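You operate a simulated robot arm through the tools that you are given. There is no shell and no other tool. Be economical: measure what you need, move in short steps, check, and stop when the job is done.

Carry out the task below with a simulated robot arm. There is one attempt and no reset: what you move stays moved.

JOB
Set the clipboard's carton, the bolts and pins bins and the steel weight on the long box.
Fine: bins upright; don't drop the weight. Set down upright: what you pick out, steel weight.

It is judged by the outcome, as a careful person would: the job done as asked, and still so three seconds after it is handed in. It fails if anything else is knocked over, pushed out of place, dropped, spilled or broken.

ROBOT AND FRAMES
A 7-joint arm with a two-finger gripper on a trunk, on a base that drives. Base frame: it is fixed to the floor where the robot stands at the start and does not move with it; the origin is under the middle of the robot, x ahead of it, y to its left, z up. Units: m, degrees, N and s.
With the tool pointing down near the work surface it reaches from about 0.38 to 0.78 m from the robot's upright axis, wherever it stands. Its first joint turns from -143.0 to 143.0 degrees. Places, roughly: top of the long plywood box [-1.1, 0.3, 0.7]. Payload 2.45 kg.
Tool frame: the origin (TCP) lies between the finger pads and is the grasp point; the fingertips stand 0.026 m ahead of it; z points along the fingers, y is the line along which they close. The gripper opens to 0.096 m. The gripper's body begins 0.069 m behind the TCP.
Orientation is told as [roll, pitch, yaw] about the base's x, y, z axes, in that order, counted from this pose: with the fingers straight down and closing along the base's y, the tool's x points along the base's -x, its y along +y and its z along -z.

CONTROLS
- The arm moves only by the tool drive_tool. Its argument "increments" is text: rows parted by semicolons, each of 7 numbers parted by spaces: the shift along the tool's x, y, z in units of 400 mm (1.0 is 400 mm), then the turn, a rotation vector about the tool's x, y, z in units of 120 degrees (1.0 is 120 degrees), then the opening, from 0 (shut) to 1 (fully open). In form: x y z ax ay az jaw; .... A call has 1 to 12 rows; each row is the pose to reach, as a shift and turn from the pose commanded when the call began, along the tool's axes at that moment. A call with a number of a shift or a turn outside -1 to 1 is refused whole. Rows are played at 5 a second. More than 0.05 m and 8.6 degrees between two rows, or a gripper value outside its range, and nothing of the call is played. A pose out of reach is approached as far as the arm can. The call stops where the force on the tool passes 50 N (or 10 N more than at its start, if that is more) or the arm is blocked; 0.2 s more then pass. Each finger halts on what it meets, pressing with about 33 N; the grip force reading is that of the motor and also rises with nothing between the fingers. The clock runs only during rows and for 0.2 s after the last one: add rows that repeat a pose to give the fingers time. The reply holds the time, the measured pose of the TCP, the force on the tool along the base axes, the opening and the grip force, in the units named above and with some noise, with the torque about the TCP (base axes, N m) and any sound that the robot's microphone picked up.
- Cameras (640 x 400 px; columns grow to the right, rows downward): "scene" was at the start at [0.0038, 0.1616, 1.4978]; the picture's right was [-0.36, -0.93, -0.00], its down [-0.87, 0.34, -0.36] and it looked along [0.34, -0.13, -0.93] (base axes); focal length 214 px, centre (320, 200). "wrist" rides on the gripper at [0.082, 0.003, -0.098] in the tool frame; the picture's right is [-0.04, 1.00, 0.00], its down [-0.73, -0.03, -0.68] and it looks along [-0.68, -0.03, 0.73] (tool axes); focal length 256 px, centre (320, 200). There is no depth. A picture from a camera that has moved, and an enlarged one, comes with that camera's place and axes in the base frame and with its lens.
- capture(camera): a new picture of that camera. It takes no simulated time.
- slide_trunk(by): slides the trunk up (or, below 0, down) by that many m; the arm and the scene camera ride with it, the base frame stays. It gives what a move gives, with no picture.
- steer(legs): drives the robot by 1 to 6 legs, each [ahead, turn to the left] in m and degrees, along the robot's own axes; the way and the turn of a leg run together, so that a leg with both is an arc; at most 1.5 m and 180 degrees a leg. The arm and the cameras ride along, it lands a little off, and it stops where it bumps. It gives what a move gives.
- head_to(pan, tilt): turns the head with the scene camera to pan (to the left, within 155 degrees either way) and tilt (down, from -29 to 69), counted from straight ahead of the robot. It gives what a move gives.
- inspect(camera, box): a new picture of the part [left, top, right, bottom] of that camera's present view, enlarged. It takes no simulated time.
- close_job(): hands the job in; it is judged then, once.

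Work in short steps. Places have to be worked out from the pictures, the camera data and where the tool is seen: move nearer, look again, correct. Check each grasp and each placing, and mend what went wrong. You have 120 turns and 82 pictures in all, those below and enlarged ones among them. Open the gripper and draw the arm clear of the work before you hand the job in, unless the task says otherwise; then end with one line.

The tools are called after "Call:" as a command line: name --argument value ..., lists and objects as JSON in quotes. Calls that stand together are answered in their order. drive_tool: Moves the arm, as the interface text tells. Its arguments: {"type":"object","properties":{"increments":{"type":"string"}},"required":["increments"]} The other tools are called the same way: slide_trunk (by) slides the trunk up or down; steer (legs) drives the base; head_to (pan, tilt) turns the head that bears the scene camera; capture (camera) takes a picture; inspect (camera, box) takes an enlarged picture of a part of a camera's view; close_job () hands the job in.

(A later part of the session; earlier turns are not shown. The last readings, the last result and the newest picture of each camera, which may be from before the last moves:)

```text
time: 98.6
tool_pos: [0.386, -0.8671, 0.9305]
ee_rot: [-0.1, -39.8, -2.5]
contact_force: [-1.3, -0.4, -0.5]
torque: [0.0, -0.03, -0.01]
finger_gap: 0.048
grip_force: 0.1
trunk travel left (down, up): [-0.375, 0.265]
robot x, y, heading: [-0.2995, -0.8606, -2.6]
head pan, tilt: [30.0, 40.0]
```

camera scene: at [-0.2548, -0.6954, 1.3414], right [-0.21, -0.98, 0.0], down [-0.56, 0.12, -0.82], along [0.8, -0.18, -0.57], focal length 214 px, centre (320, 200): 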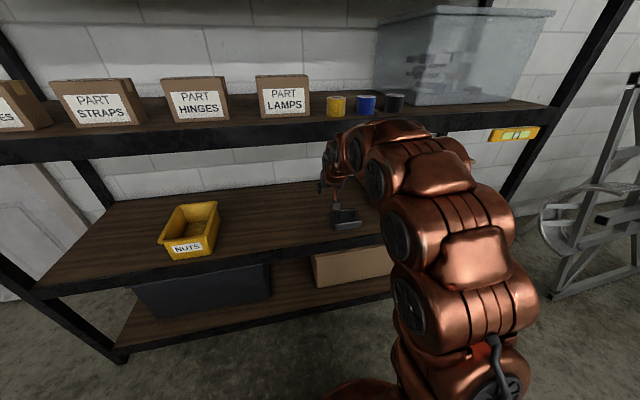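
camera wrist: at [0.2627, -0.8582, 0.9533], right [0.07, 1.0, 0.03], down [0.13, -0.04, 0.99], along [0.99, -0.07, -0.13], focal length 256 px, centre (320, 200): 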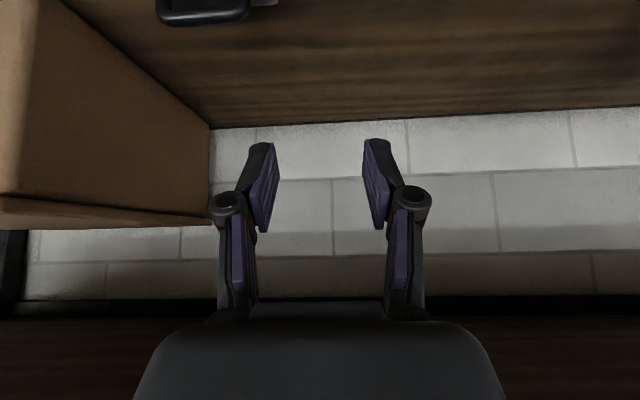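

The weight: block x≈0.43–0.52, y -0.92..-1.047, handle bar centre ≈(0.472,-0.988,0.745) running along y. I turn the hand 90° about its own axis so the fingers close across the bar.

Call:
drive_tool --increments "0 0 0 0 0 0.0625 0.5; 0 0 0 0 0 0.125 0.5; 0 0 0 0 0 0.1875 0.5; 0 0 0 0 0 0.25 0.5; 0 0 0 0 0 0.3125 0.5; 0 0 0 0 0 0.375 0.5; 0 0 0 0 0 0.4375 0.5; 0 0 0 0 0 0.5 0.5; 0 0 0 0 0 0.5625 0.5; 0 0 0 0 0 0.625 0.5; 0 0 0 0 0 0.6875 0.5; 0 0 0 0 0 0.75 0.5"

Call:
capture --camera "wrist"

Call:
capture --camera "scene"

```text
time: 101.2
tool_pos: [0.3868, -0.8669, 0.93]
ee_rot: [39.7, 0.1, -92.5]
contact_force: [0.0, -0.2, 0.3]
torque: [0.01, 0.03, -0.03]
finger_gap: 0.048
grip_force: 0.0
trunk travel left (down, up): [-0.375, 0.265]
robot x, y, heading: [-0.2987, -0.8598, -2.5]
head pan, tilt: [30.0, 40.0]
```

```text
46 pictures are left
camera wrist: at [0.3311, -0.7829, 1.0075], right [0.76, -0.08, 0.64], down [-0.49, -0.71, 0.5], along [0.42, -0.7, -0.58], focal length 256 px, centre (320, 200)
```

wrist: 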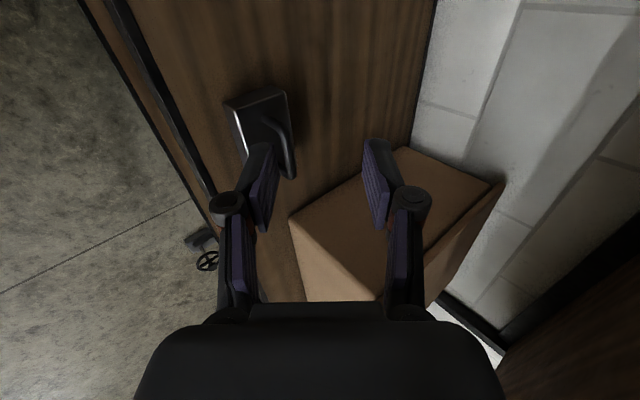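

```text
45 pictures are left
camera scene: at [-0.2655, -0.6371, 1.3339], right [0.46, -0.89, 0.0], down [-0.57, -0.3, -0.77], along [0.68, 0.35, -0.64], focal length 214 px, centre (320, 200)
```

scene: 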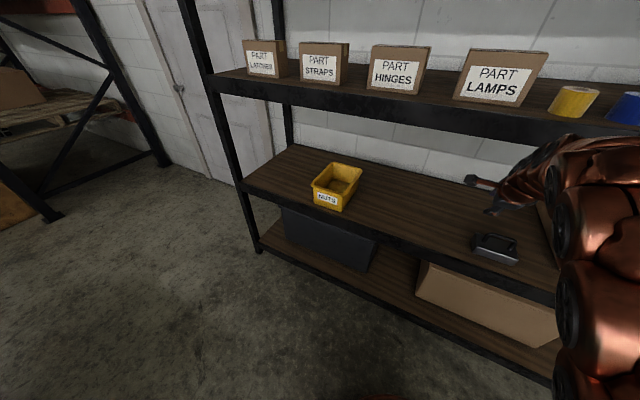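

Rotation worked. I move to a pre-grasp 8 cm short of the handle along the finger direction and look again.

Call:
drive_tool --increments "-0.068 -0.031 0.074 0 0 0 0.5; -0.137 -0.062 0.148 0 0 0 0.5; -0.205 -0.094 0.221 0 0 0 0.5; -0.274 -0.125 0.295 0 0 0 0.5; -0.274 -0.125 0.295 0 0 0 0.5"

Call:
capture --camera "wrist"

Call:
head_to --pan 8 --tilt 40

Call:
inspect --camera "scene" --box '[300, 150, 460, 250]'

```text
time: 102.4
tool_pos: [0.4173, -0.9774, 0.809]
ee_rot: [39.9, 0.0, -92.6]
contact_force: [-0.2, 0.2, 0.0]
torque: [0.0, 0.04, -0.02]
finger_gap: 0.0481
grip_force: 0.0
trunk travel left (down, up): [-0.375, 0.265]
robot x, y, heading: [-0.3002, -0.8614, -2.3]
head pan, tilt: [30.0, 40.0]
```

```text
44 pictures are left
camera wrist: at [0.3614, -0.8934, 0.8868], right [0.76, -0.07, 0.64], down [-0.49, -0.71, 0.5], along [0.42, -0.7, -0.58], focal length 256 px, centre (320, 200)
```

wrist: 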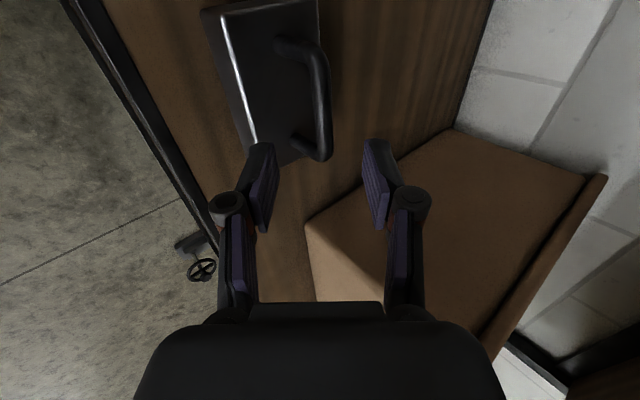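

```text
time: 103.2
tool_pos: [0.4173, -0.9773, 0.8099]
ee_rot: [39.9, 0.0, -92.5]
contact_force: [0.3, 0.0, 0.1]
torque: [0.02, 0.0, 0.02]
finger_gap: 0.0479
grip_force: 0.1
trunk travel left (down, up): [-0.375, 0.265]
robot x, y, heading: [-0.3011, -0.8594, -2.2]
head pan, tilt: [8.0, 40.0]
```

```text
4.00 times, centred on (380, 200) of scene
camera zoom: at [-0.2562, -0.6682, 1.3339], right [0.1, -1.0, 0.0], down [-0.64, -0.06, -0.77], along [0.76, 0.08, -0.64], focal length 858 px, centre (80, 200)
```

zoom: 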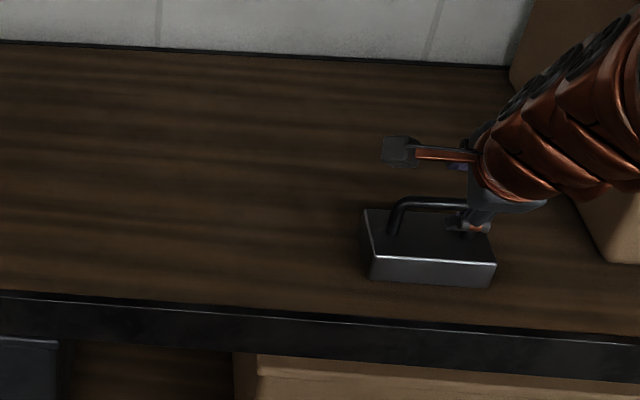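

The approach ray passes within ~3 mm of the bar. I narrow the jaw to 3 cm and advance with the bar kept just inside the tips.

Call:
drive_tool --increments "0.012 0.008 0 0 0 0 0.31; 0.012 0.008 0.03 0 0 0 0.31; 0.012 0.008 0.06 0 0 0 0.31; 0.012 0.008 0.09 0 0 0 0.31; 0.012 0.008 0.12 0 0 0 0.31; 0.012 0.008 0.14 0 0 0 0.31; 0.012 0.008 0.14 0 0 0 0.31"

Call:
capture --camera "wrist"

Call:
inspect --camera "scene" --box '[360, 180, 440, 230]'

```text
time: 104.8
tool_pos: [0.459, -0.9749, 0.7669]
ee_rot: [39.9, 0.0, -92.4]
contact_force: [-0.1, 0.1, -0.2]
torque: [-0.01, 0.03, 0.01]
finger_gap: 0.0294
grip_force: 0.1
trunk travel left (down, up): [-0.375, 0.265]
robot x, y, heading: [-0.3002, -0.8606, -2.6]
head pan, tilt: [8.0, 40.0]
```

```text
42 pictures are left
camera wrist: at [0.4023, -0.8909, 0.8445], right [0.76, -0.07, 0.64], down [-0.49, -0.71, 0.5], along [0.42, -0.7, -0.58], focal length 256 px, centre (320, 200)
```

wrist: 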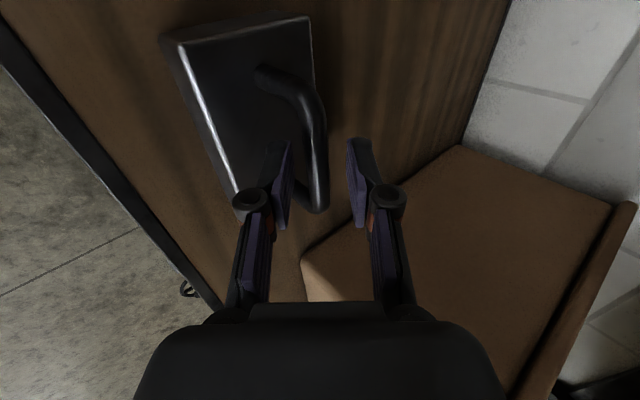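

```text
8.00 times, centred on (400, 205) of scene
camera zoom: at [-0.2562, -0.6683, 1.3339], right [0.1, -1.0, 0.0], down [-0.64, -0.06, -0.77], along [0.76, 0.07, -0.64], focal length 1716 px, centre (-320, 160)
```

zoom: 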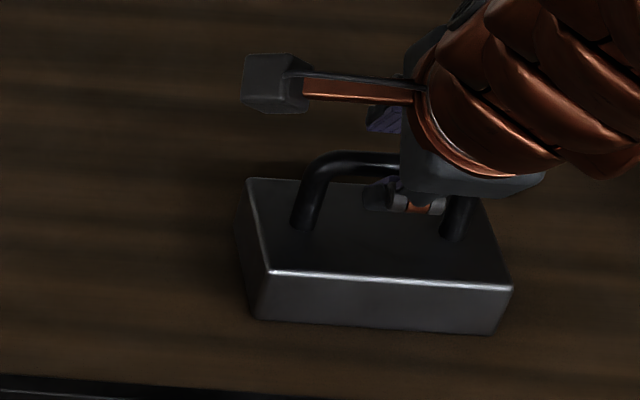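

The bar lies between the fingers. I advance 8 mm more and close.

Call:
drive_tool --increments "0 0 0.01 0 0 0 0.31; 0 0 0.02 0 0 0 0.31; 0 0 0.02 0 0 0 0; 0 0 0.02 0 0 0 0; 0 0 0.02 0 0 0 0; 0 0 0.02 0 0 0 0; 0 0 0.02 0 0 0 0"

Call:
capture --camera "wrist"

```text
time: 106.4
tool_pos: [0.4631, -0.9747, 0.7601]
ee_rot: [39.9, 0.1, -92.5]
contact_force: [2.2, -2.3, 0.7]
torque: [-0.59, 0.05, 0.25]
finger_gap: 0.0132
grip_force: 32.8
trunk travel left (down, up): [-0.375, 0.265]
robot x, y, heading: [-0.2995, -0.8623, -2.7]
head pan, tilt: [8.0, 40.0]
```

```text
40 pictures are left
camera wrist: at [0.4079, -0.8912, 0.837], right [0.77, -0.07, 0.64], down [-0.49, -0.71, 0.5], along [0.42, -0.7, -0.58], focal length 256 px, centre (320, 200)
```

wrist: 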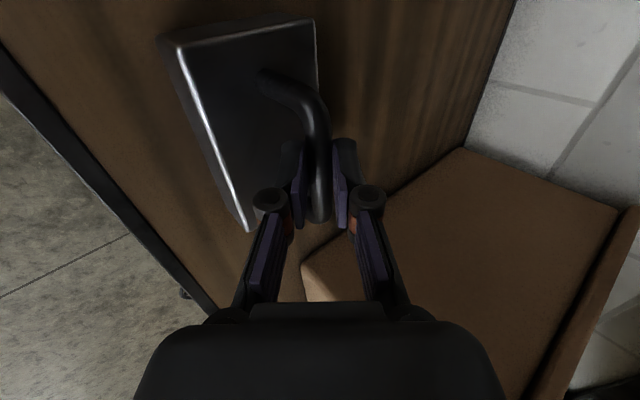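

Gripped (13 mm bar) but about 1.5–2 cm off-centre toward the far end. I reopen, shift 16 mm along the bar, and close again.

Call:
drive_tool --increments "0 0 0 0 0 0 0.31; 0 0 0 0 0 0 0.31; 0 0 0 0 0 0 0.31; 0.02 0 0 0 0 0 0.31; 0.04 0 0 0 0 0 0.31; 0.04 0 0 0 0 0 0; 0.04 0 0 0 0 0 0; 0.04 0 0 0 0 0 0; 0.04 0 0 0 0 0 0; 0.04 0 0 0 0 0 0"

Call:
capture --camera "wrist"

Call:
inspect --camera "scene" --box '[360, 180, 440, 230]'

```text
time: 108.6
tool_pos: [0.4639, -0.9587, 0.7598]
ee_rot: [39.7, 0.0, -92.5]
contact_force: [-2.1, -2.2, -0.8]
torque: [-0.53, 0.16, -0.15]
finger_gap: 0.0135
grip_force: 32.7
trunk travel left (down, up): [-0.375, 0.265]
robot x, y, heading: [-0.2994, -0.8587, -2.4]
head pan, tilt: [8.0, 40.0]
```

```text
39 pictures are left
camera wrist: at [0.4088, -0.8755, 0.8375], right [0.77, -0.07, 0.64], down [-0.49, -0.71, 0.5], along [0.42, -0.7, -0.58], focal length 256 px, centre (320, 200)
```

wrist: 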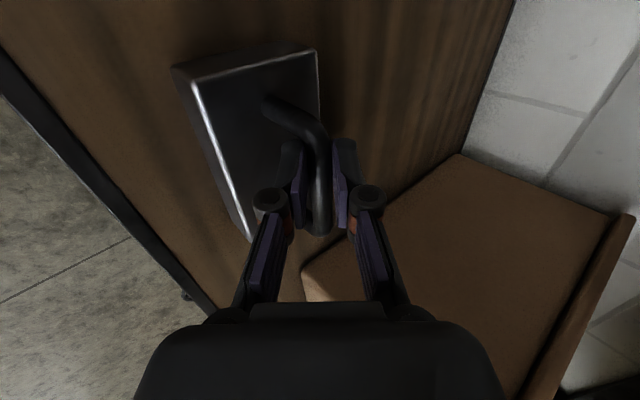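

```text
8.00 times, centred on (400, 205) of scene
camera zoom: at [-0.2558, -0.6684, 1.3338], right [0.1, -1.0, 0.0], down [-0.64, -0.06, -0.77], along [0.76, 0.07, -0.64], focal length 1716 px, centre (-320, 160)
```

zoom: 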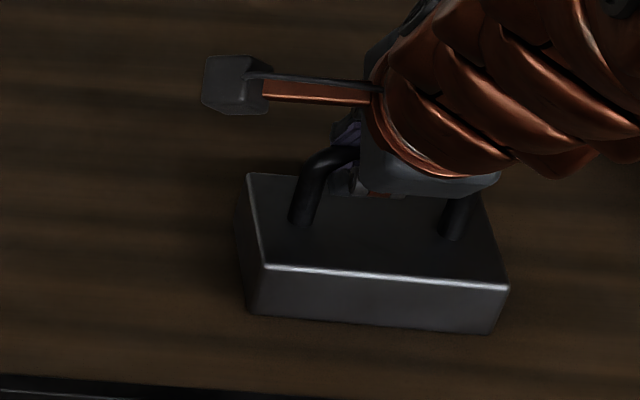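

Now centred on the handle. Lift slowly 5 cm and check.

Call:
drive_tool --increments "0 0.008 -0.01 0 0 0 0; 0 0.024 -0.029 0 0 0 0; 0 0.048 -0.058 0 0 0 0; 0 0.08 -0.096 0 0 0 0; 0 0.08 -0.096 0 0 0 0"

Call:
capture --camera "wrist"

Call:
inspect --camera "scene" --box '[340, 160, 460, 235]'

```text
time: 109.8
tool_pos: [0.4636, -0.9586, 0.8098]
ee_rot: [39.8, 0.0, -92.5]
contact_force: [0.5, 0.2, -17.1]
torque: [0.38, 0.15, -0.04]
finger_gap: 0.0134
grip_force: 32.6
trunk travel left (down, up): [-0.375, 0.265]
robot x, y, heading: [-0.3036, -0.8625, -2.4]
head pan, tilt: [8.0, 40.0]
```

```text
37 pictures are left
camera wrist: at [0.4087, -0.8756, 0.8873], right [0.77, -0.07, 0.64], down [-0.49, -0.71, 0.5], along [0.42, -0.7, -0.58], focal length 256 px, centre (320, 200)
```

wrist: 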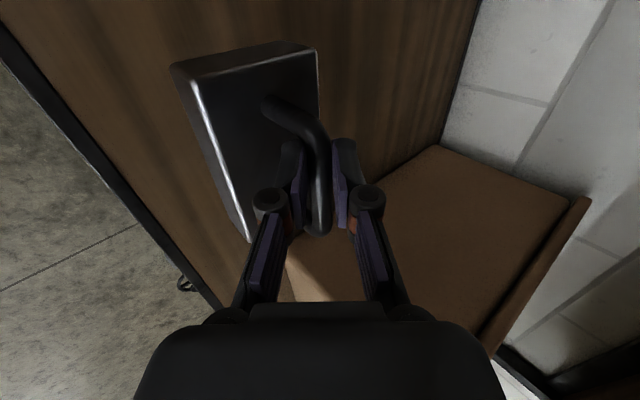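

```text
5.33 times, centred on (400, 198) of scene
camera zoom: at [-0.2554, -0.6684, 1.3338], right [0.1, -1.0, 0.0], down [-0.64, -0.06, -0.77], along [0.76, 0.07, -0.64], focal length 1144 px, centre (-107, 213)
```

zoom: 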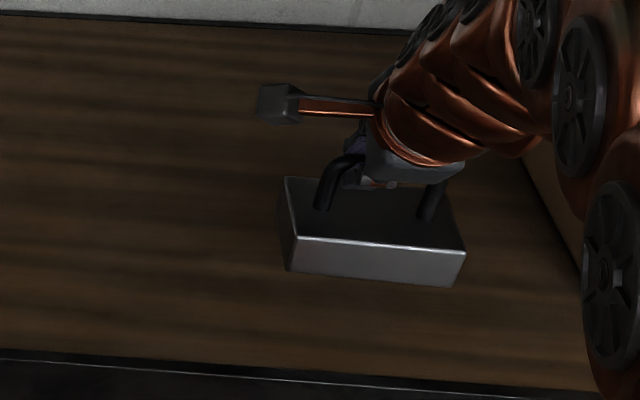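

Weight (1.75 kg) hangs level. Withdraw, raise, and drive to the box.

Call:
drive_tool --increments "0 0.01 -0.07 0 0 0 0; 0 0.01 -0.14 0 0 0 0; 0 -0.02 -0.22 0 0 0 0; 0 -0.05 -0.3 0 0 0 0; 0 -0.08 -0.38 0 0 0 0; 0 -0.113 -0.451 0 0 0 0; 0 -0.113 -0.451 0 0 0 0"

Call:
capture --camera "wrist"

```text
time: 111.4
tool_pos: [0.3139, -0.9529, 0.9199]
ee_rot: [39.9, 0.0, -92.6]
contact_force: [1.2, 0.8, -15.5]
torque: [0.31, 0.14, 0.02]
finger_gap: 0.0134
grip_force: 33.0
trunk travel left (down, up): [-0.375, 0.265]
robot x, y, heading: [-0.2987, -0.8596, -2.6]
head pan, tilt: [8.0, 40.0]
```

```text
35 pictures are left
camera wrist: at [0.2585, -0.8692, 0.9967], right [0.76, -0.07, 0.64], down [-0.49, -0.71, 0.5], along [0.42, -0.7, -0.58], focal length 256 px, centre (320, 200)
```

wrist: 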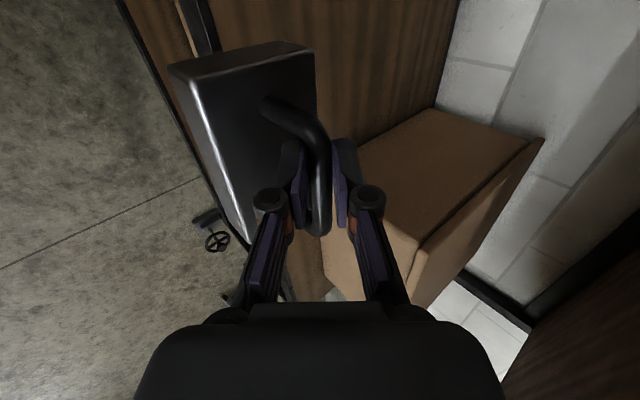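

Stable. Driving.

Call:
steer --legs '[[-0.13, 0], [0, 92], [0.775, 0], [0, 90]]'

Call:
head_to --pan 0 --tilt 45

Call:
capture --camera "scene"

```text
time: 124.0
tool_pos: [-0.9868, 0.0469, 0.9186]
ee_rot: [39.8, 0.0, 84.0]
contact_force: [0.1, 0.6, -15.9]
torque: [-0.36, -0.2, 0.0]
finger_gap: 0.0134
grip_force: 33.0
trunk travel left (down, up): [-0.375, 0.265]
robot x, y, heading: [-0.3775, -0.0842, 174.1]
head pan, tilt: [8.0, 40.0]
```

```text
time: 124.7
tool_pos: [-0.9861, 0.0446, 0.9197]
ee_rot: [39.9, 0.0, 84.0]
contact_force: [0.6, 0.0, -15.6]
torque: [-0.33, -0.15, 0.0]
finger_gap: 0.0136
grip_force: 32.4
trunk travel left (down, up): [-0.375, 0.265]
robot x, y, heading: [-0.3762, -0.0845, 174.1]
head pan, tilt: [0.0, 45.0]
```

```text
34 pictures are left
camera scene: at [-0.4274, -0.2613, 1.3266], right [0.1, 0.99, 0.0], down [0.7, -0.07, -0.71], along [-0.7, 0.07, -0.71], focal length 214 px, centre (320, 200)
```

scene: 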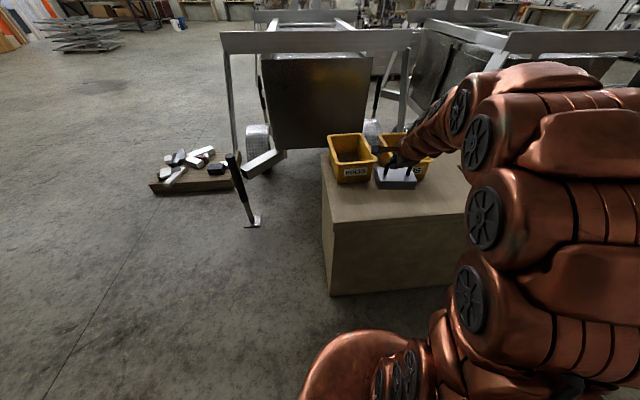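

All good. Shift to y≈-0.03 and lower to 0.85.

Call:
drive_tool --increments "0.061 -0.05 0.034 0 0 0 0; 0.122 -0.1 0.069 0 0 0 0; 0.183 -0.15 0.103 0 0 0 0; 0.183 -0.15 0.103 0 0 0 0"

Call:
inspect --camera "scene" --box '[310, 110, 470, 230]'

```text
time: 125.7
tool_pos: [-0.9736, -0.0293, 0.8493]
ee_rot: [39.8, 0.0, 83.9]
contact_force: [0.2, 0.5, -15.2]
torque: [-0.34, -0.14, -0.04]
finger_gap: 0.0138
grip_force: 33.0
trunk travel left (down, up): [-0.375, 0.265]
robot x, y, heading: [-0.3762, -0.0854, 173.8]
head pan, tilt: [0.0, 45.0]
```

```text
3.33 times, centred on (390, 170) of scene
camera zoom: at [-0.4273, -0.2614, 1.3266], right [0.1, 0.99, 0.0], down [0.7, -0.07, -0.71], along [-0.7, 0.07, -0.71], focal length 715 px, centre (87, 300)
```

zoom: 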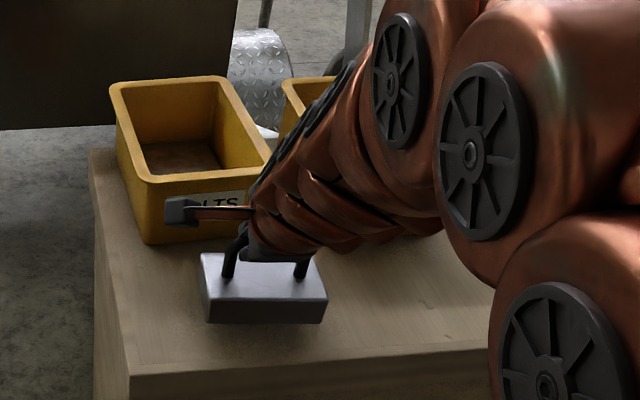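

Position is clear of the bolts bin and edge. Lowering gently.

Call:
drive_tool --increments "0 -0.019 0.023 0 0 0 0; 0 -0.035 0.042 0 0 0 0; 0 -0.04 0.048 0 0 0 0; 0 -0.043 0.052 0 0 0 0; 0 -0.043 0.052 0 0 0 0"

```text
time: 126.9
tool_pos: [-0.9726, -0.0295, 0.8245]
ee_rot: [39.9, 0.0, 83.9]
contact_force: [3.5, -1.6, -6.3]
torque: [0.37, -0.08, -0.26]
finger_gap: 0.0136
grip_force: 32.7
trunk travel left (down, up): [-0.375, 0.265]
robot x, y, heading: [-0.3771, -0.0885, 173.8]
head pan, tilt: [0.0, 45.0]
```

Touching (load partly taken). A further 2 mm, then look at it before release.

Call:
drive_tool --increments "0 -0.0016 0.002 0 0 0 0; 0 -0.0032 0.004 0 0 0 0; 0 -0.0032 0.004 0 0 0 0"

Call:
inspect --camera "scene" --box '[340, 150, 420, 210]'

```text
time: 127.7
tool_pos: [-0.9741, -0.03, 0.8226]
ee_rot: [40.0, -0.1, 84.0]
contact_force: [3.8, -5.0, 9.1]
torque: [0.16, 0.08, 0.28]
finger_gap: 0.0135
grip_force: 32.9
trunk travel left (down, up): [-0.375, 0.265]
robot x, y, heading: [-0.381, -0.0828, 174.0]
head pan, tilt: [0.0, 45.0]
```

```text
6.67 times, centred on (380, 180) of scene
camera zoom: at [-0.4261, -0.2619, 1.3268], right [0.1, 0.99, 0.0], down [0.7, -0.07, -0.71], along [-0.7, 0.07, -0.71], focal length 1430 px, centre (-80, 333)
```

zoom: 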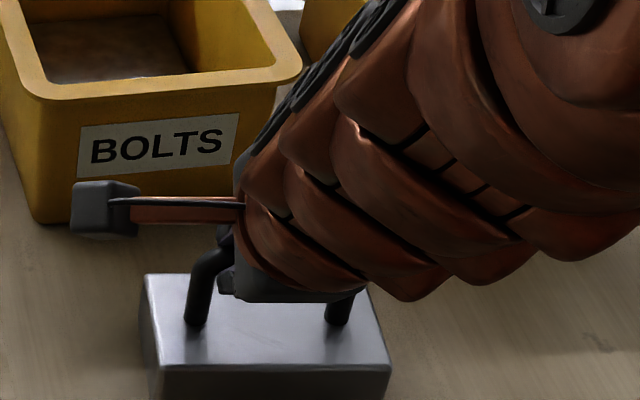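

It sits flat. Open to 3 cm and back out along the fingers.

Call:
drive_tool --increments "0 0.002 0 0 0 0 0.15; 0 0.002 0 0 0 0 0.31; 0 0.002 0 0 0 0 0.31; 0 0.002 -0.03 0 0 0 0.31; 0 0.002 -0.07 0 0 0 0.31; 0 0.002 -0.14 0 0 0 0.31; 0 0.002 -0.25 0 0 0 0.31; 0 0.002 -0.36 0 0 0 0.31"

Call:
capture --camera "scene"

```text
time: 129.5
tool_pos: [-0.8819, -0.0384, 0.9305]
ee_rot: [39.8, 0.1, 84.0]
contact_force: [0.1, 0.1, -0.8]
torque: [0.01, 0.0, -0.03]
finger_gap: 0.0296
grip_force: 0.0
trunk travel left (down, up): [-0.375, 0.265]
robot x, y, heading: [-0.3817, -0.0828, 174.1]
head pan, tilt: [0.0, 45.0]
```

```text
31 pictures are left
camera scene: at [-0.427, -0.2614, 1.3266], right [0.1, 0.99, 0.0], down [0.7, -0.07, -0.71], along [-0.7, 0.07, -0.71], focal length 214 px, centre (320, 200)
```

scene: 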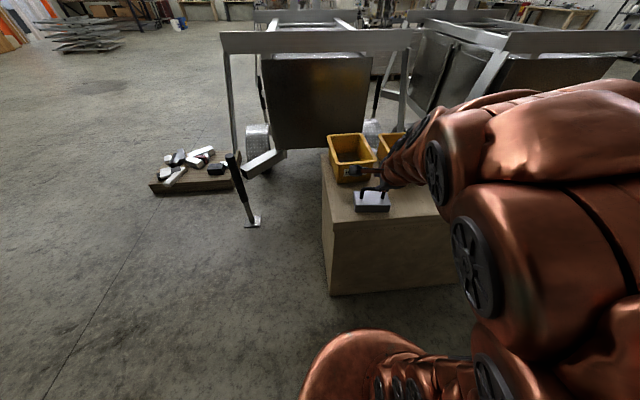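

The weight stands upright on the box. Now the LAMPS carton on the upper shelf: drive in front of it, raise the trunk, look.

Call:
steer --legs '[[0, 90], [0.6, 0], [0, 96]]'

Call:
slide_trunk --by 0.26

Call:
head_to --pan 5 --tilt 30

Call:
capture --camera "scene"

Call:
capture --camera "wrist"

```text
time: 140.8
tool_pos: [0.0664, -0.6668, 0.932]
ee_rot: [39.8, -0.1, -89.6]
contact_force: [-0.1, -0.6, 0.3]
torque: [0.0, 0.01, 0.0]
finger_gap: 0.0298
grip_force: 0.2
trunk travel left (down, up): [-0.375, 0.265]
robot x, y, heading: [-0.4384, -0.6767, 0.2]
head pan, tilt: [0.0, 45.0]
```

```text
time: 143.4
tool_pos: [0.0661, -0.666, 1.1924]
ee_rot: [39.8, -0.1, -89.7]
contact_force: [-0.6, 0.0, 0.2]
torque: [0.02, 0.01, 0.01]
finger_gap: 0.0299
grip_force: 0.1
trunk travel left (down, up): [-0.635, 0.005]
robot x, y, heading: [-0.4396, -0.6785, 0.6]
head pan, tilt: [0.0, 45.0]
```

```text
time: 144.2
tool_pos: [0.0668, -0.6655, 1.1922]
ee_rot: [39.8, 0.0, -89.5]
contact_force: [-0.1, -0.1, -0.5]
torque: [-0.04, 0.0, -0.01]
finger_gap: 0.0296
grip_force: 0.0
trunk travel left (down, up): [-0.635, 0.005]
robot x, y, heading: [-0.4387, -0.6762, 0.6]
head pan, tilt: [5.0, 30.0]
```

```text
30 pictures are left
camera scene: at [-0.3992, -0.4866, 1.6092], right [0.1, -1.0, 0.0], down [-0.5, -0.05, -0.87], along [0.86, 0.08, -0.5], focal length 214 px, centre (320, 200)
```

scene: 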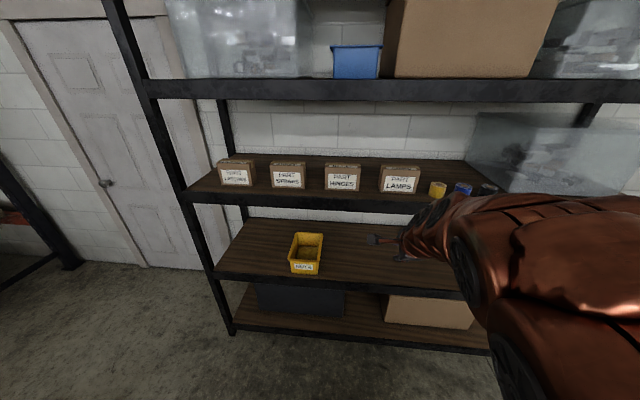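

```text
29 pictures are left
camera wrist: at [0.006, -0.5849, 1.2694], right [0.77, -0.04, 0.64], down [-0.45, -0.74, 0.5], along [0.45, -0.68, -0.58], focal length 256 px, centre (320, 200)
```

wrist: 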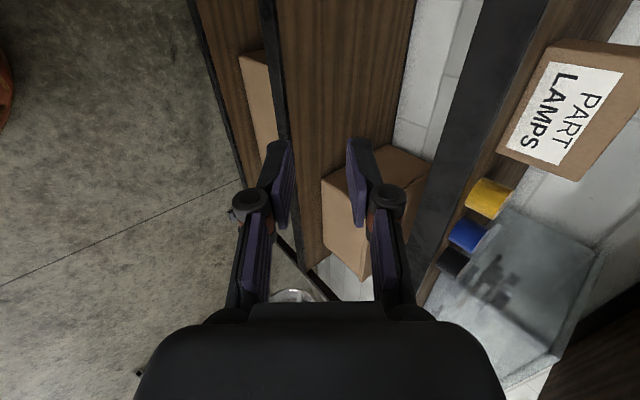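

I zoom on the carton for dimensions.

Call:
inspect --camera "scene" --box '[340, 60, 500, 220]'

```text
2.50 times, centred on (420, 140) of scene
camera zoom: at [-0.3992, -0.4866, 1.6092], right [0.1, -1.0, 0.0], down [-0.5, -0.05, -0.87], along [0.86, 0.08, -0.5], focal length 536 px, centre (70, 350)
```

zoom: 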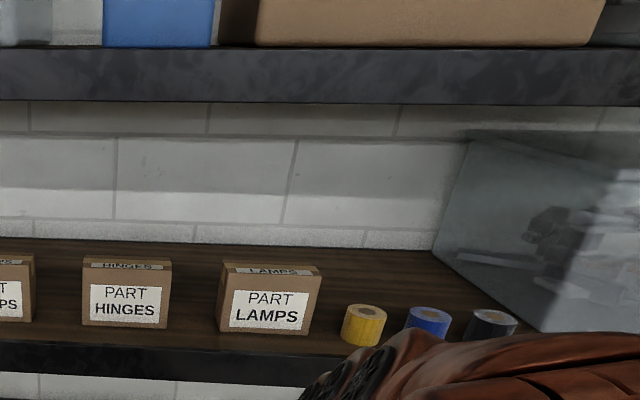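

Carton: front face x≈0.427, back ≈0.483, y -0.662..-0.811, top z≈1.283 on a deck at 1.18; the next shelf's underside is at 1.54. I'll pinch it front-to-back with the fingers pitched ~35°. Drive nearer, raise the tool and adjust pitch by 5°.

Call:
steer --legs '[[0.18, 0]]'

Call:
drive_tool --increments "-0.03 0.06 -0.08 0 0 0 1; -0.06 0.12 -0.16 0 0 0 1; -0.09 0.18 -0.24 -0.01 0 0 1; -0.12 0.24 -0.3 -0.02 0 0 1; -0.15 0.28 -0.33 -0.03 0 0 1; -0.17 0.28 -0.33 -0.04 0 0 1; -0.17 0.28 -0.33 -0.04 0 0 1"

Call:
capture --camera "wrist"

Call:
capture --camera "scene"

```text
time: 145.7
tool_pos: [0.2452, -0.6648, 1.1931]
ee_rot: [39.8, 0.0, -89.5]
contact_force: [0.1, -0.2, -0.2]
torque: [0.0, -0.01, -0.04]
finger_gap: 0.0299
grip_force: 0.1
trunk travel left (down, up): [-0.635, 0.005]
robot x, y, heading: [-0.2573, -0.6804, 0.6]
head pan, tilt: [5.0, 30.0]
```

```text
time: 147.3
tool_pos: [0.2463, -0.7333, 1.3659]
ee_rot: [44.7, 0.0, -89.6]
contact_force: [-0.3, 0.3, 0.7]
torque: [-0.03, 0.0, -0.01]
finger_gap: 0.096
grip_force: 0.0
trunk travel left (down, up): [-0.635, 0.005]
robot x, y, heading: [-0.2616, -0.6779, 0.3]
head pan, tilt: [5.0, 30.0]
```

```text
27 pictures are left
camera wrist: at [0.1803, -0.6522, 1.4375], right [0.71, -0.04, 0.7], down [-0.49, -0.74, 0.46], along [0.5, -0.67, -0.54], focal length 256 px, centre (320, 200)
```

wrist: 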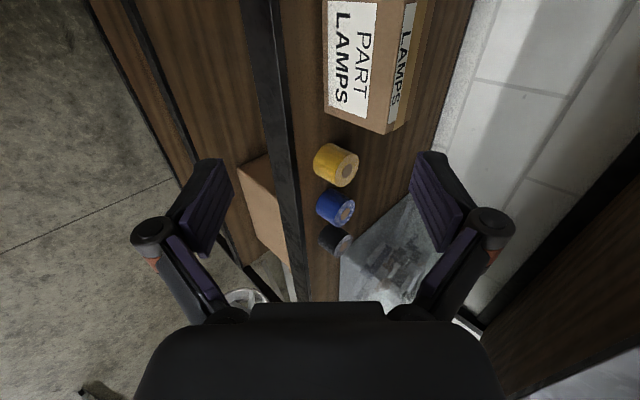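

```text
26 pictures are left
camera scene: at [-0.2193, -0.4852, 1.6092], right [0.1, -1.0, 0.0], down [-0.5, -0.05, -0.87], along [0.86, 0.08, -0.5], focal length 214 px, centre (320, 200)
```

scene: 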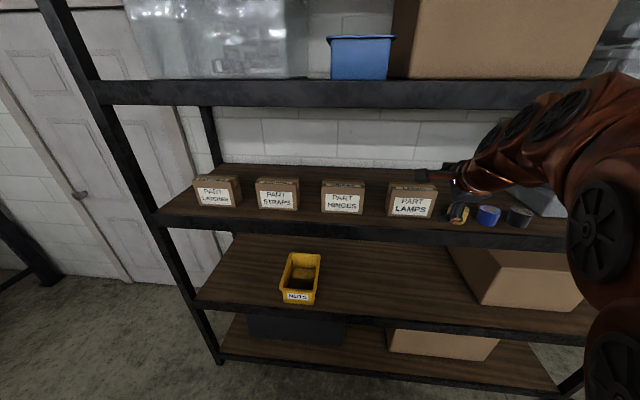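

Pitch turned the wrong way (44.7°); I turn it to 35° while moving to a pre-grasp 9 cm short of the carton. Wrist view puts the carton at x 0.435–0.487, right end y≈-0.812.

Call:
drive_tool --increments "-0.002 0.047 0.059 0.027 0 0 1; -0.004 0.093 0.118 0.054 0 0 1; -0.006 0.14 0.176 0.081 0 0 1; -0.008 0.186 0.235 0.081 0 0 1; -0.01 0.233 0.294 0.081 0 0 1; -0.01 0.233 0.294 0.081 0 0 1"

Call:
capture --camera "wrist"

Call:
inspect --camera "scene" --box '[360, 120, 520, 240]'

```text
time: 148.7
tool_pos: [0.3953, -0.7368, 1.347]
ee_rot: [34.8, 0.0, -89.6]
contact_force: [-1.0, 0.0, -0.7]
torque: [-0.02, 0.01, 0.02]
finger_gap: 0.0959
grip_force: 0.0
trunk travel left (down, up): [-0.635, 0.005]
robot x, y, heading: [-0.2596, -0.6735, 0.4]
head pan, tilt: [5.0, 30.0]
```

```text
25 pictures are left
camera wrist: at [0.3427, -0.6552, 1.4295], right [0.82, -0.04, 0.57], down [-0.41, -0.74, 0.54], along [0.4, -0.68, -0.62], focal length 256 px, centre (320, 200)
```

wrist: 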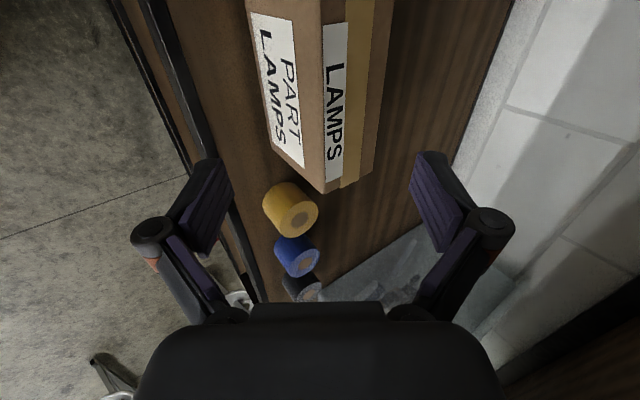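

```text
3.33 times, centred on (440, 180) of scene
camera zoom: at [-0.219, -0.4852, 1.6092], right [0.1, -1.0, 0.0], down [-0.5, -0.05, -0.87], along [0.86, 0.08, -0.5], focal length 715 px, centre (-80, 267)
```

zoom: 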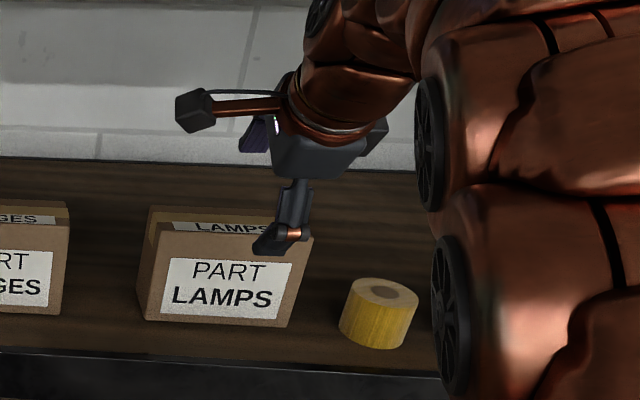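

Carton is a bit farther/deeper than thought (x≈0.437–0.495). I shift the jaw 1 cm in the closing direction, advance 6 cm, and look again.

Call:
drive_tool --increments "0 0.025 0 0 0 0 1; 0 0.025 0.05 0 0 0 1; 0 0.025 0.1 0 0 0 1; 0 0.025 0.15 0 0 0 1; 0 0.025 0.15 0 0 0 1"

Call:
capture --camera "wrist"

Call:
inspect --camera "scene" --box '[370, 140, 490, 230]'

```text
time: 149.9
tool_pos: [0.4387, -0.7349, 1.3036]
ee_rot: [34.9, 0.0, -89.6]
contact_force: [0.6, 0.4, -0.3]
torque: [0.02, 0.02, 0.01]
finger_gap: 0.0963
grip_force: 0.1
trunk travel left (down, up): [-0.635, 0.005]
robot x, y, heading: [-0.2626, -0.6738, 0.3]
head pan, tilt: [5.0, 30.0]
```

```text
23 pictures are left
camera wrist: at [0.3854, -0.6546, 1.386], right [0.82, -0.03, 0.57], down [-0.41, -0.74, 0.54], along [0.4, -0.68, -0.62], focal length 256 px, centre (320, 200)
```

wrist: 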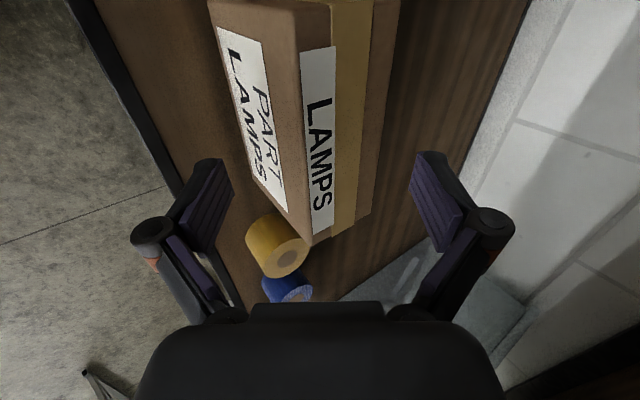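

```text
4.44 times, centred on (430, 185) of scene
camera zoom: at [-0.2191, -0.4852, 1.6092], right [0.1, -1.0, 0.0], down [-0.5, -0.05, -0.87], along [0.86, 0.08, -0.5], focal length 953 px, centre (-169, 267)
```

zoom: 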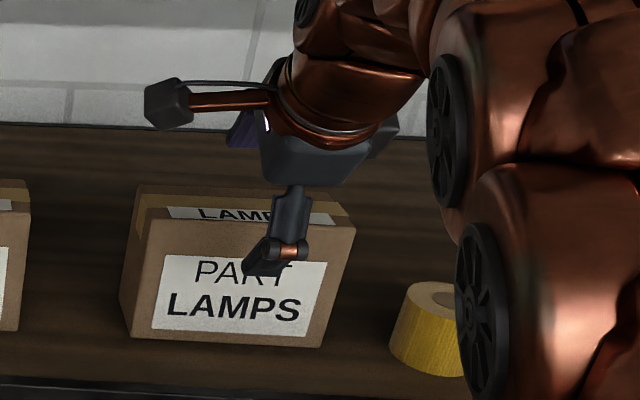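

Triangulated from two wrist views: carton x 0.443–0.508, top z 1.28. It just fits the jaw at this pitch; I advance 4 cm and, unless force shows contact, close softly in steps.

Call:
drive_tool --increments "0 0.005 0.025 0 0 0 1; 0 0.005 0.05 0 0 0 1; 0 0.005 0.075 0 0 0 1; 0 0.005 0.1 0 0 0 1; 0 0.005 0.1 0 0 0 1"

Call:
capture --camera "wrist"

```text
time: 151.1
tool_pos: [0.4632, -0.7336, 1.2714]
ee_rot: [35.0, 0.1, -89.5]
contact_force: [0.3, 0.0, 0.9]
torque: [0.02, 0.0, 0.0]
finger_gap: 0.0961
grip_force: 0.1
trunk travel left (down, up): [-0.635, 0.005]
robot x, y, heading: [-0.2582, -0.6754, 0.6]
head pan, tilt: [5.0, 30.0]
```

```text
21 pictures are left
camera wrist: at [0.411, -0.6536, 1.3535], right [0.82, -0.03, 0.57], down [-0.41, -0.74, 0.54], along [0.4, -0.68, -0.62], focal length 256 px, centre (320, 200)
```

wrist: 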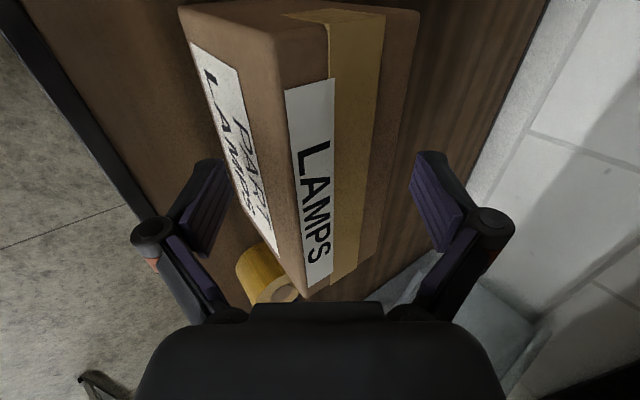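

No contact, both sides clear. Closing.

Call:
drive_tool --increments "0 0 0 0 0 0 0.8; 0 0 0 0 0 0 0.7; 0 0 0 0 0 0 0.6; 0 0 0 0 0 0 0.5; 0 0 0 0 0 0 0.5"

Call:
capture --camera "wrist"

```text
time: 152.3
tool_pos: [0.4619, -0.7346, 1.2768]
ee_rot: [35.4, 0.0, -89.5]
contact_force: [-4.9, -0.5, 34.8]
torque: [0.06, -1.27, -0.12]
finger_gap: 0.0681
grip_force: 33.0
trunk travel left (down, up): [-0.635, 0.005]
robot x, y, heading: [-0.2582, -0.678, 0.3]
head pan, tilt: [5.0, 30.0]
```

```text
20 pictures are left
camera wrist: at [0.4085, -0.6535, 1.3577], right [0.81, -0.03, 0.58], down [-0.41, -0.74, 0.54], along [0.41, -0.68, -0.61], focal length 256 px, centre (320, 200)
```

wrist: 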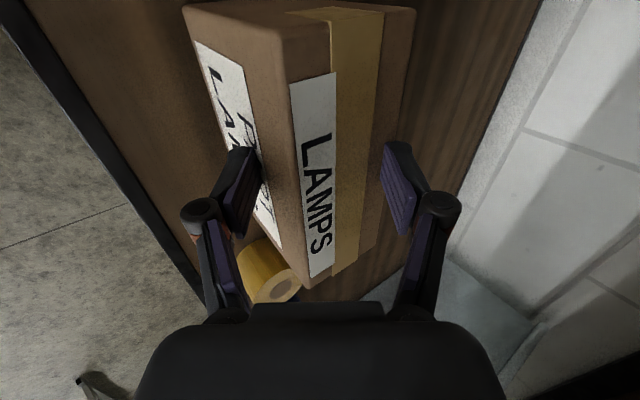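

It grips at 68 mm with the tool pressed upward 35 N. I keep squeezing, rise 8 mm to relieve, and see how the carton responds.

Call:
drive_tool --increments "0 0.003 -0.004 0 0 0 0.3; 0 0.006 -0.008 0 0 0 0.3; 0 0.009 -0.012 0 0 0 0.3; 0 0.012 -0.016 0 0 0 0.3; 0 0.012 -0.016 0 0 0 0.3"

Call:
capture --camera "wrist"

Call:
inspect --camera "scene" --box '[370, 140, 490, 230]'

```text
time: 153.5
tool_pos: [0.461, -0.7345, 1.2807]
ee_rot: [35.0, 0.1, -89.7]
contact_force: [-6.7, 0.8, 20.8]
torque: [0.05, -0.53, -0.09]
finger_gap: 0.0598
grip_force: 29.8
trunk travel left (down, up): [-0.635, 0.005]
robot x, y, heading: [-0.2631, -0.6765, 0.4]
head pan, tilt: [5.0, 30.0]
```

```text
19 pictures are left
camera wrist: at [0.4092, -0.6536, 1.3626], right [0.82, -0.03, 0.57], down [-0.41, -0.74, 0.54], along [0.4, -0.68, -0.62], focal length 256 px, centre (320, 200)
```

wrist: 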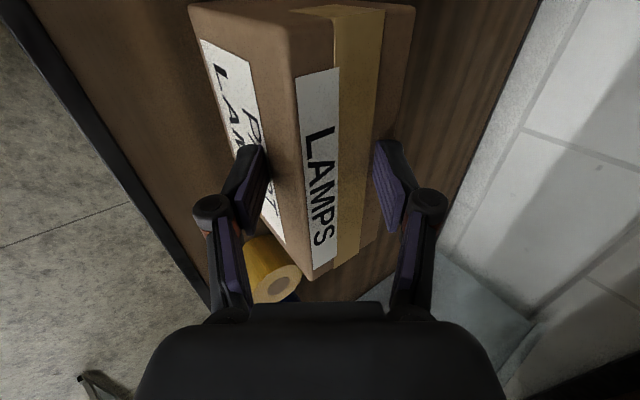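

```text
4.44 times, centred on (430, 185) of scene
camera zoom: at [-0.2213, -0.485, 1.6093], right [0.1, -1.0, 0.0], down [-0.5, -0.05, -0.87], along [0.86, 0.08, -0.5], focal length 953 px, centre (-169, 267)
```

zoom: 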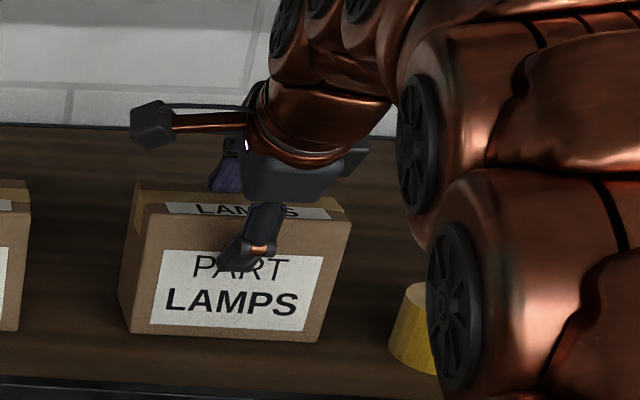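

The angled pinch slides upward, so I use it only to drag: relax the squeeze slightly and pull the carton toward the shelf's front edge, 3 cm first.

Call:
drive_tool --increments "0 0 0 0 0 0 0.66; 0 -0.003 0.01 0 0 0 0.66; 0 -0.02 0 0 0 0 0.66; 0 -0.036 -0.012 0 0 0 0.66; 0 -0.052 -0.022 0 0 0 0.66; 0 -0.068 -0.033 0 0 0 0.66; 0 -0.068 -0.033 0 0 0 0.66"

Call:
inspect --camera "scene" --box '[370, 140, 490, 230]'

```text
time: 155.1
tool_pos: [0.4338, -0.7345, 1.2754]
ee_rot: [35.1, 0.0, -89.5]
contact_force: [4.3, -2.8, 14.4]
torque: [-0.01, -0.55, -0.01]
finger_gap: 0.0744
grip_force: 8.7
trunk travel left (down, up): [-0.635, 0.005]
robot x, y, heading: [-0.2623, -0.6738, 0.5]
head pan, tilt: [5.0, 30.0]
```

```text
4.44 times, centred on (430, 185) of scene
camera zoom: at [-0.2197, -0.4853, 1.6093], right [0.1, -1.0, 0.0], down [-0.5, -0.05, -0.87], along [0.86, 0.08, -0.5], focal length 953 px, centre (-169, 267)
```

zoom: 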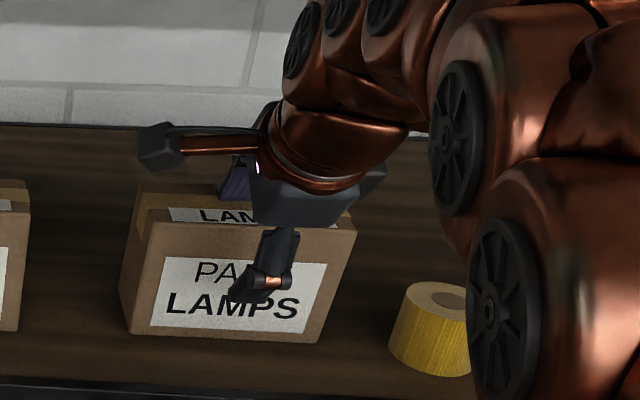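

The carton has barely moved; slack has been taken up. I pull 3 cm more.

Call:
drive_tool --increments "0 -0.017 -0.01 0 0 0 0.66; 0 -0.034 -0.02 0 0 0 0.66; 0 -0.05 -0.031 0 0 0 0.66; 0 -0.066 -0.041 0 0 0 0.66; 0 -0.066 -0.041 0 0 0 0.66"

Call:
capture --camera "wrist"

Call:
inspect --camera "scene" --box '[370, 140, 490, 230]'

```text
time: 156.3
tool_pos: [0.4021, -0.7351, 1.2748]
ee_rot: [35.1, 0.1, -89.6]
contact_force: [-0.5, -2.9, 25.0]
torque: [-0.03, -1.14, -0.05]
finger_gap: 0.0829
grip_force: 14.0
trunk travel left (down, up): [-0.635, 0.005]
robot x, y, heading: [-0.2595, -0.6751, 0.5]
head pan, tilt: [5.0, 30.0]
```

```text
16 pictures are left
camera wrist: at [0.3478, -0.654, 1.3567], right [0.82, -0.03, 0.57], down [-0.41, -0.74, 0.54], along [0.4, -0.68, -0.62], focal length 256 px, centre (320, 200)
```

wrist: 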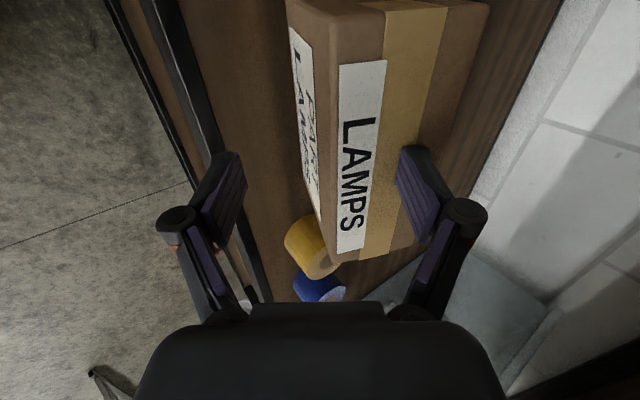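

```text
4.44 times, centred on (430, 185) of scene
camera zoom: at [-0.2209, -0.4853, 1.6094], right [0.1, -1.0, 0.0], down [-0.5, -0.05, -0.87], along [0.86, 0.08, -0.5], focal length 953 px, centre (-169, 267)
```

zoom: 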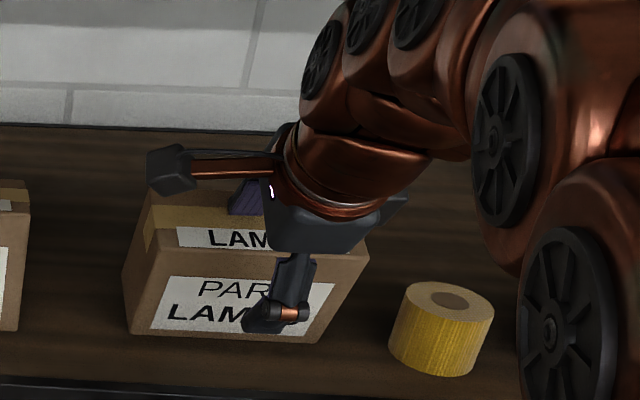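

By the geometry the carton has tipped ~20° toward the fingers with the rear finger hooked behind its top edge — nearly aligned with the 35° fingers. I close now to clamp it.

Call:
drive_tool --increments "0 0 0 0 0 0 0.6; 0 0 0 0 0 0 0.5; 0 0 0 0 0 0 0.4; 0 0 0 0 0 0 0.3; 0 0 0 0 0 0 0.3; 0 0 0 0 0 0 0.3"

Call:
capture --camera "wrist"

Call:
inspect --camera "scene" --box '[370, 140, 490, 230]'

```text
time: 157.6
tool_pos: [0.4035, -0.7345, 1.2879]
ee_rot: [36.9, -0.1, -89.6]
contact_force: [-4.0, 0.0, 46.6]
torque: [0.03, -1.68, -0.05]
finger_gap: 0.0521
grip_force: 17.8
trunk travel left (down, up): [-0.635, 0.005]
robot x, y, heading: [-0.2616, -0.6737, 0.4]
head pan, tilt: [5.0, 30.0]
stopped in row 6: the force on the tool passed its limit at 54 N (the readings are from after the stop); the commanded pose is now the measured one
```

```text
14 pictures are left
camera wrist: at [0.3468, -0.6536, 1.3681], right [0.8, -0.03, 0.6], down [-0.43, -0.73, 0.53], along [0.42, -0.68, -0.6], focal length 256 px, centre (320, 200)
```

wrist: 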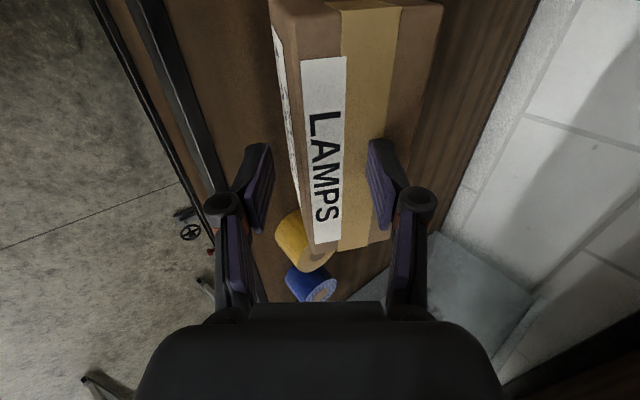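

```text
4.44 times, centred on (430, 185) of scene
camera zoom: at [-0.223, -0.485, 1.6097], right [0.1, -1.0, 0.0], down [-0.5, -0.05, -0.87], along [0.86, 0.08, -0.5], focal length 953 px, centre (-169, 267)
```

zoom: 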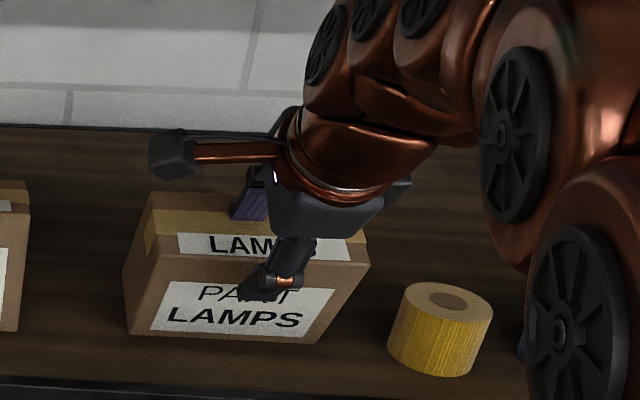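

The rear finger was on top of the carton (gap 52 mm < its depth), so this pinch cannot work. I ease the carton back upright by reversing the motion, then lift off and check.

Call:
drive_tool --increments "0 0.004 -0.005 0 0 0 0.54; 0 0.024 0.009 0 0 0 0.54; 0 0.044 0.023 0 0 0 0.54; 0 0.064 0.037 0 0 0 0.54; 0 0.084 0.051 0 0 0 0.54; 0 0.1 0.03 0 0 0 0.54; 0 0.13 -0.01 0 0 0 0.54; 0 0.16 -0.06 0 0 0 0.54; 0 0.16 -0.15 0 0 0 0.54; 0 0.14 -0.26 0 0 0 0.54; 0 0.1 -0.36 0 0 0 0.54"

Call:
capture --camera "wrist"

```text
time: 160.0
tool_pos: [0.3508, -0.7336, 1.4194]
ee_rot: [35.7, 0.0, -89.6]
contact_force: [1.2, 0.4, 0.6]
torque: [-0.03, 0.04, -0.01]
finger_gap: 0.052
grip_force: 0.1
trunk travel left (down, up): [-0.635, 0.005]
robot x, y, heading: [-0.2617, -0.6753, 0.4]
head pan, tilt: [5.0, 30.0]
```

```text
12 pictures are left
camera wrist: at [0.2963, -0.653, 1.5011], right [0.81, -0.03, 0.58], down [-0.42, -0.74, 0.53], along [0.41, -0.68, -0.61], focal length 256 px, centre (320, 200)
```

wrist: 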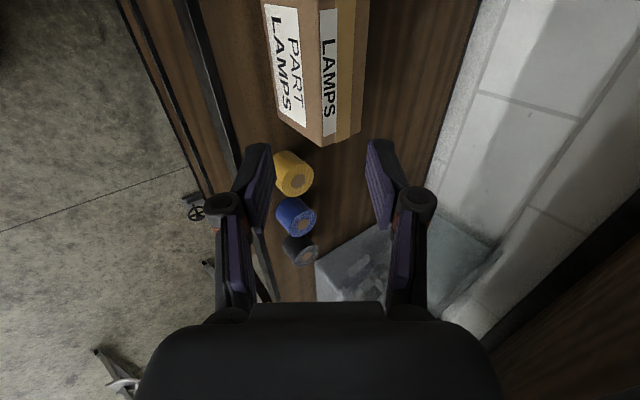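

The carton is upright again (x 0.448–0.511). New plan: push its right end backward with the closed fingertips so it yaws ~40°, then grip it across its thickness from front-left. Descend in front and push low near the right end.

Call:
drive_tool --increments "-0.03 -0.03 0.084 0 0 0 0; -0.06 -0.06 0.168 0 0 0 0; -0.09 -0.09 0.252 0 0 0 0; -0.12 -0.12 0.336 0 0 0 0; -0.1485 -0.1515 0.421 0 0 0 0; -0.1485 -0.105 0.454 0 0 0 0; -0.1485 -0.07 0.48 0 0 0 0; -0.1485 -0.035 0.505 0 0 0 0; -0.1485 0 0.53 0 0 0 0; -0.1485 0.03 0.552 0 0 0 0; -0.1485 0.045 0.563 0 0 0 0; -0.1485 0.045 0.563 0 0 0 0"

Call:
capture --camera "wrist"

```text
time: 162.6
tool_pos: [0.4991, -0.7927, 1.2471]
ee_rot: [35.7, 0.0, -89.6]
contact_force: [-0.3, -0.2, 0.2]
torque: [-0.02, 0.04, 0.0]
finger_gap: 0.0
grip_force: 28.4
trunk travel left (down, up): [-0.635, 0.005]
robot x, y, heading: [-0.2594, -0.6765, 0.6]
head pan, tilt: [5.0, 30.0]
```

```text
11 pictures are left
camera wrist: at [0.444, -0.7127, 1.3286], right [0.81, -0.03, 0.58], down [-0.42, -0.74, 0.53], along [0.41, -0.68, -0.61], focal length 256 px, centre (320, 200)
```

wrist: 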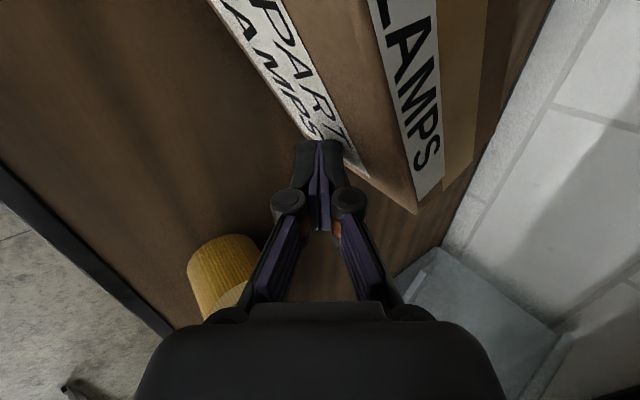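

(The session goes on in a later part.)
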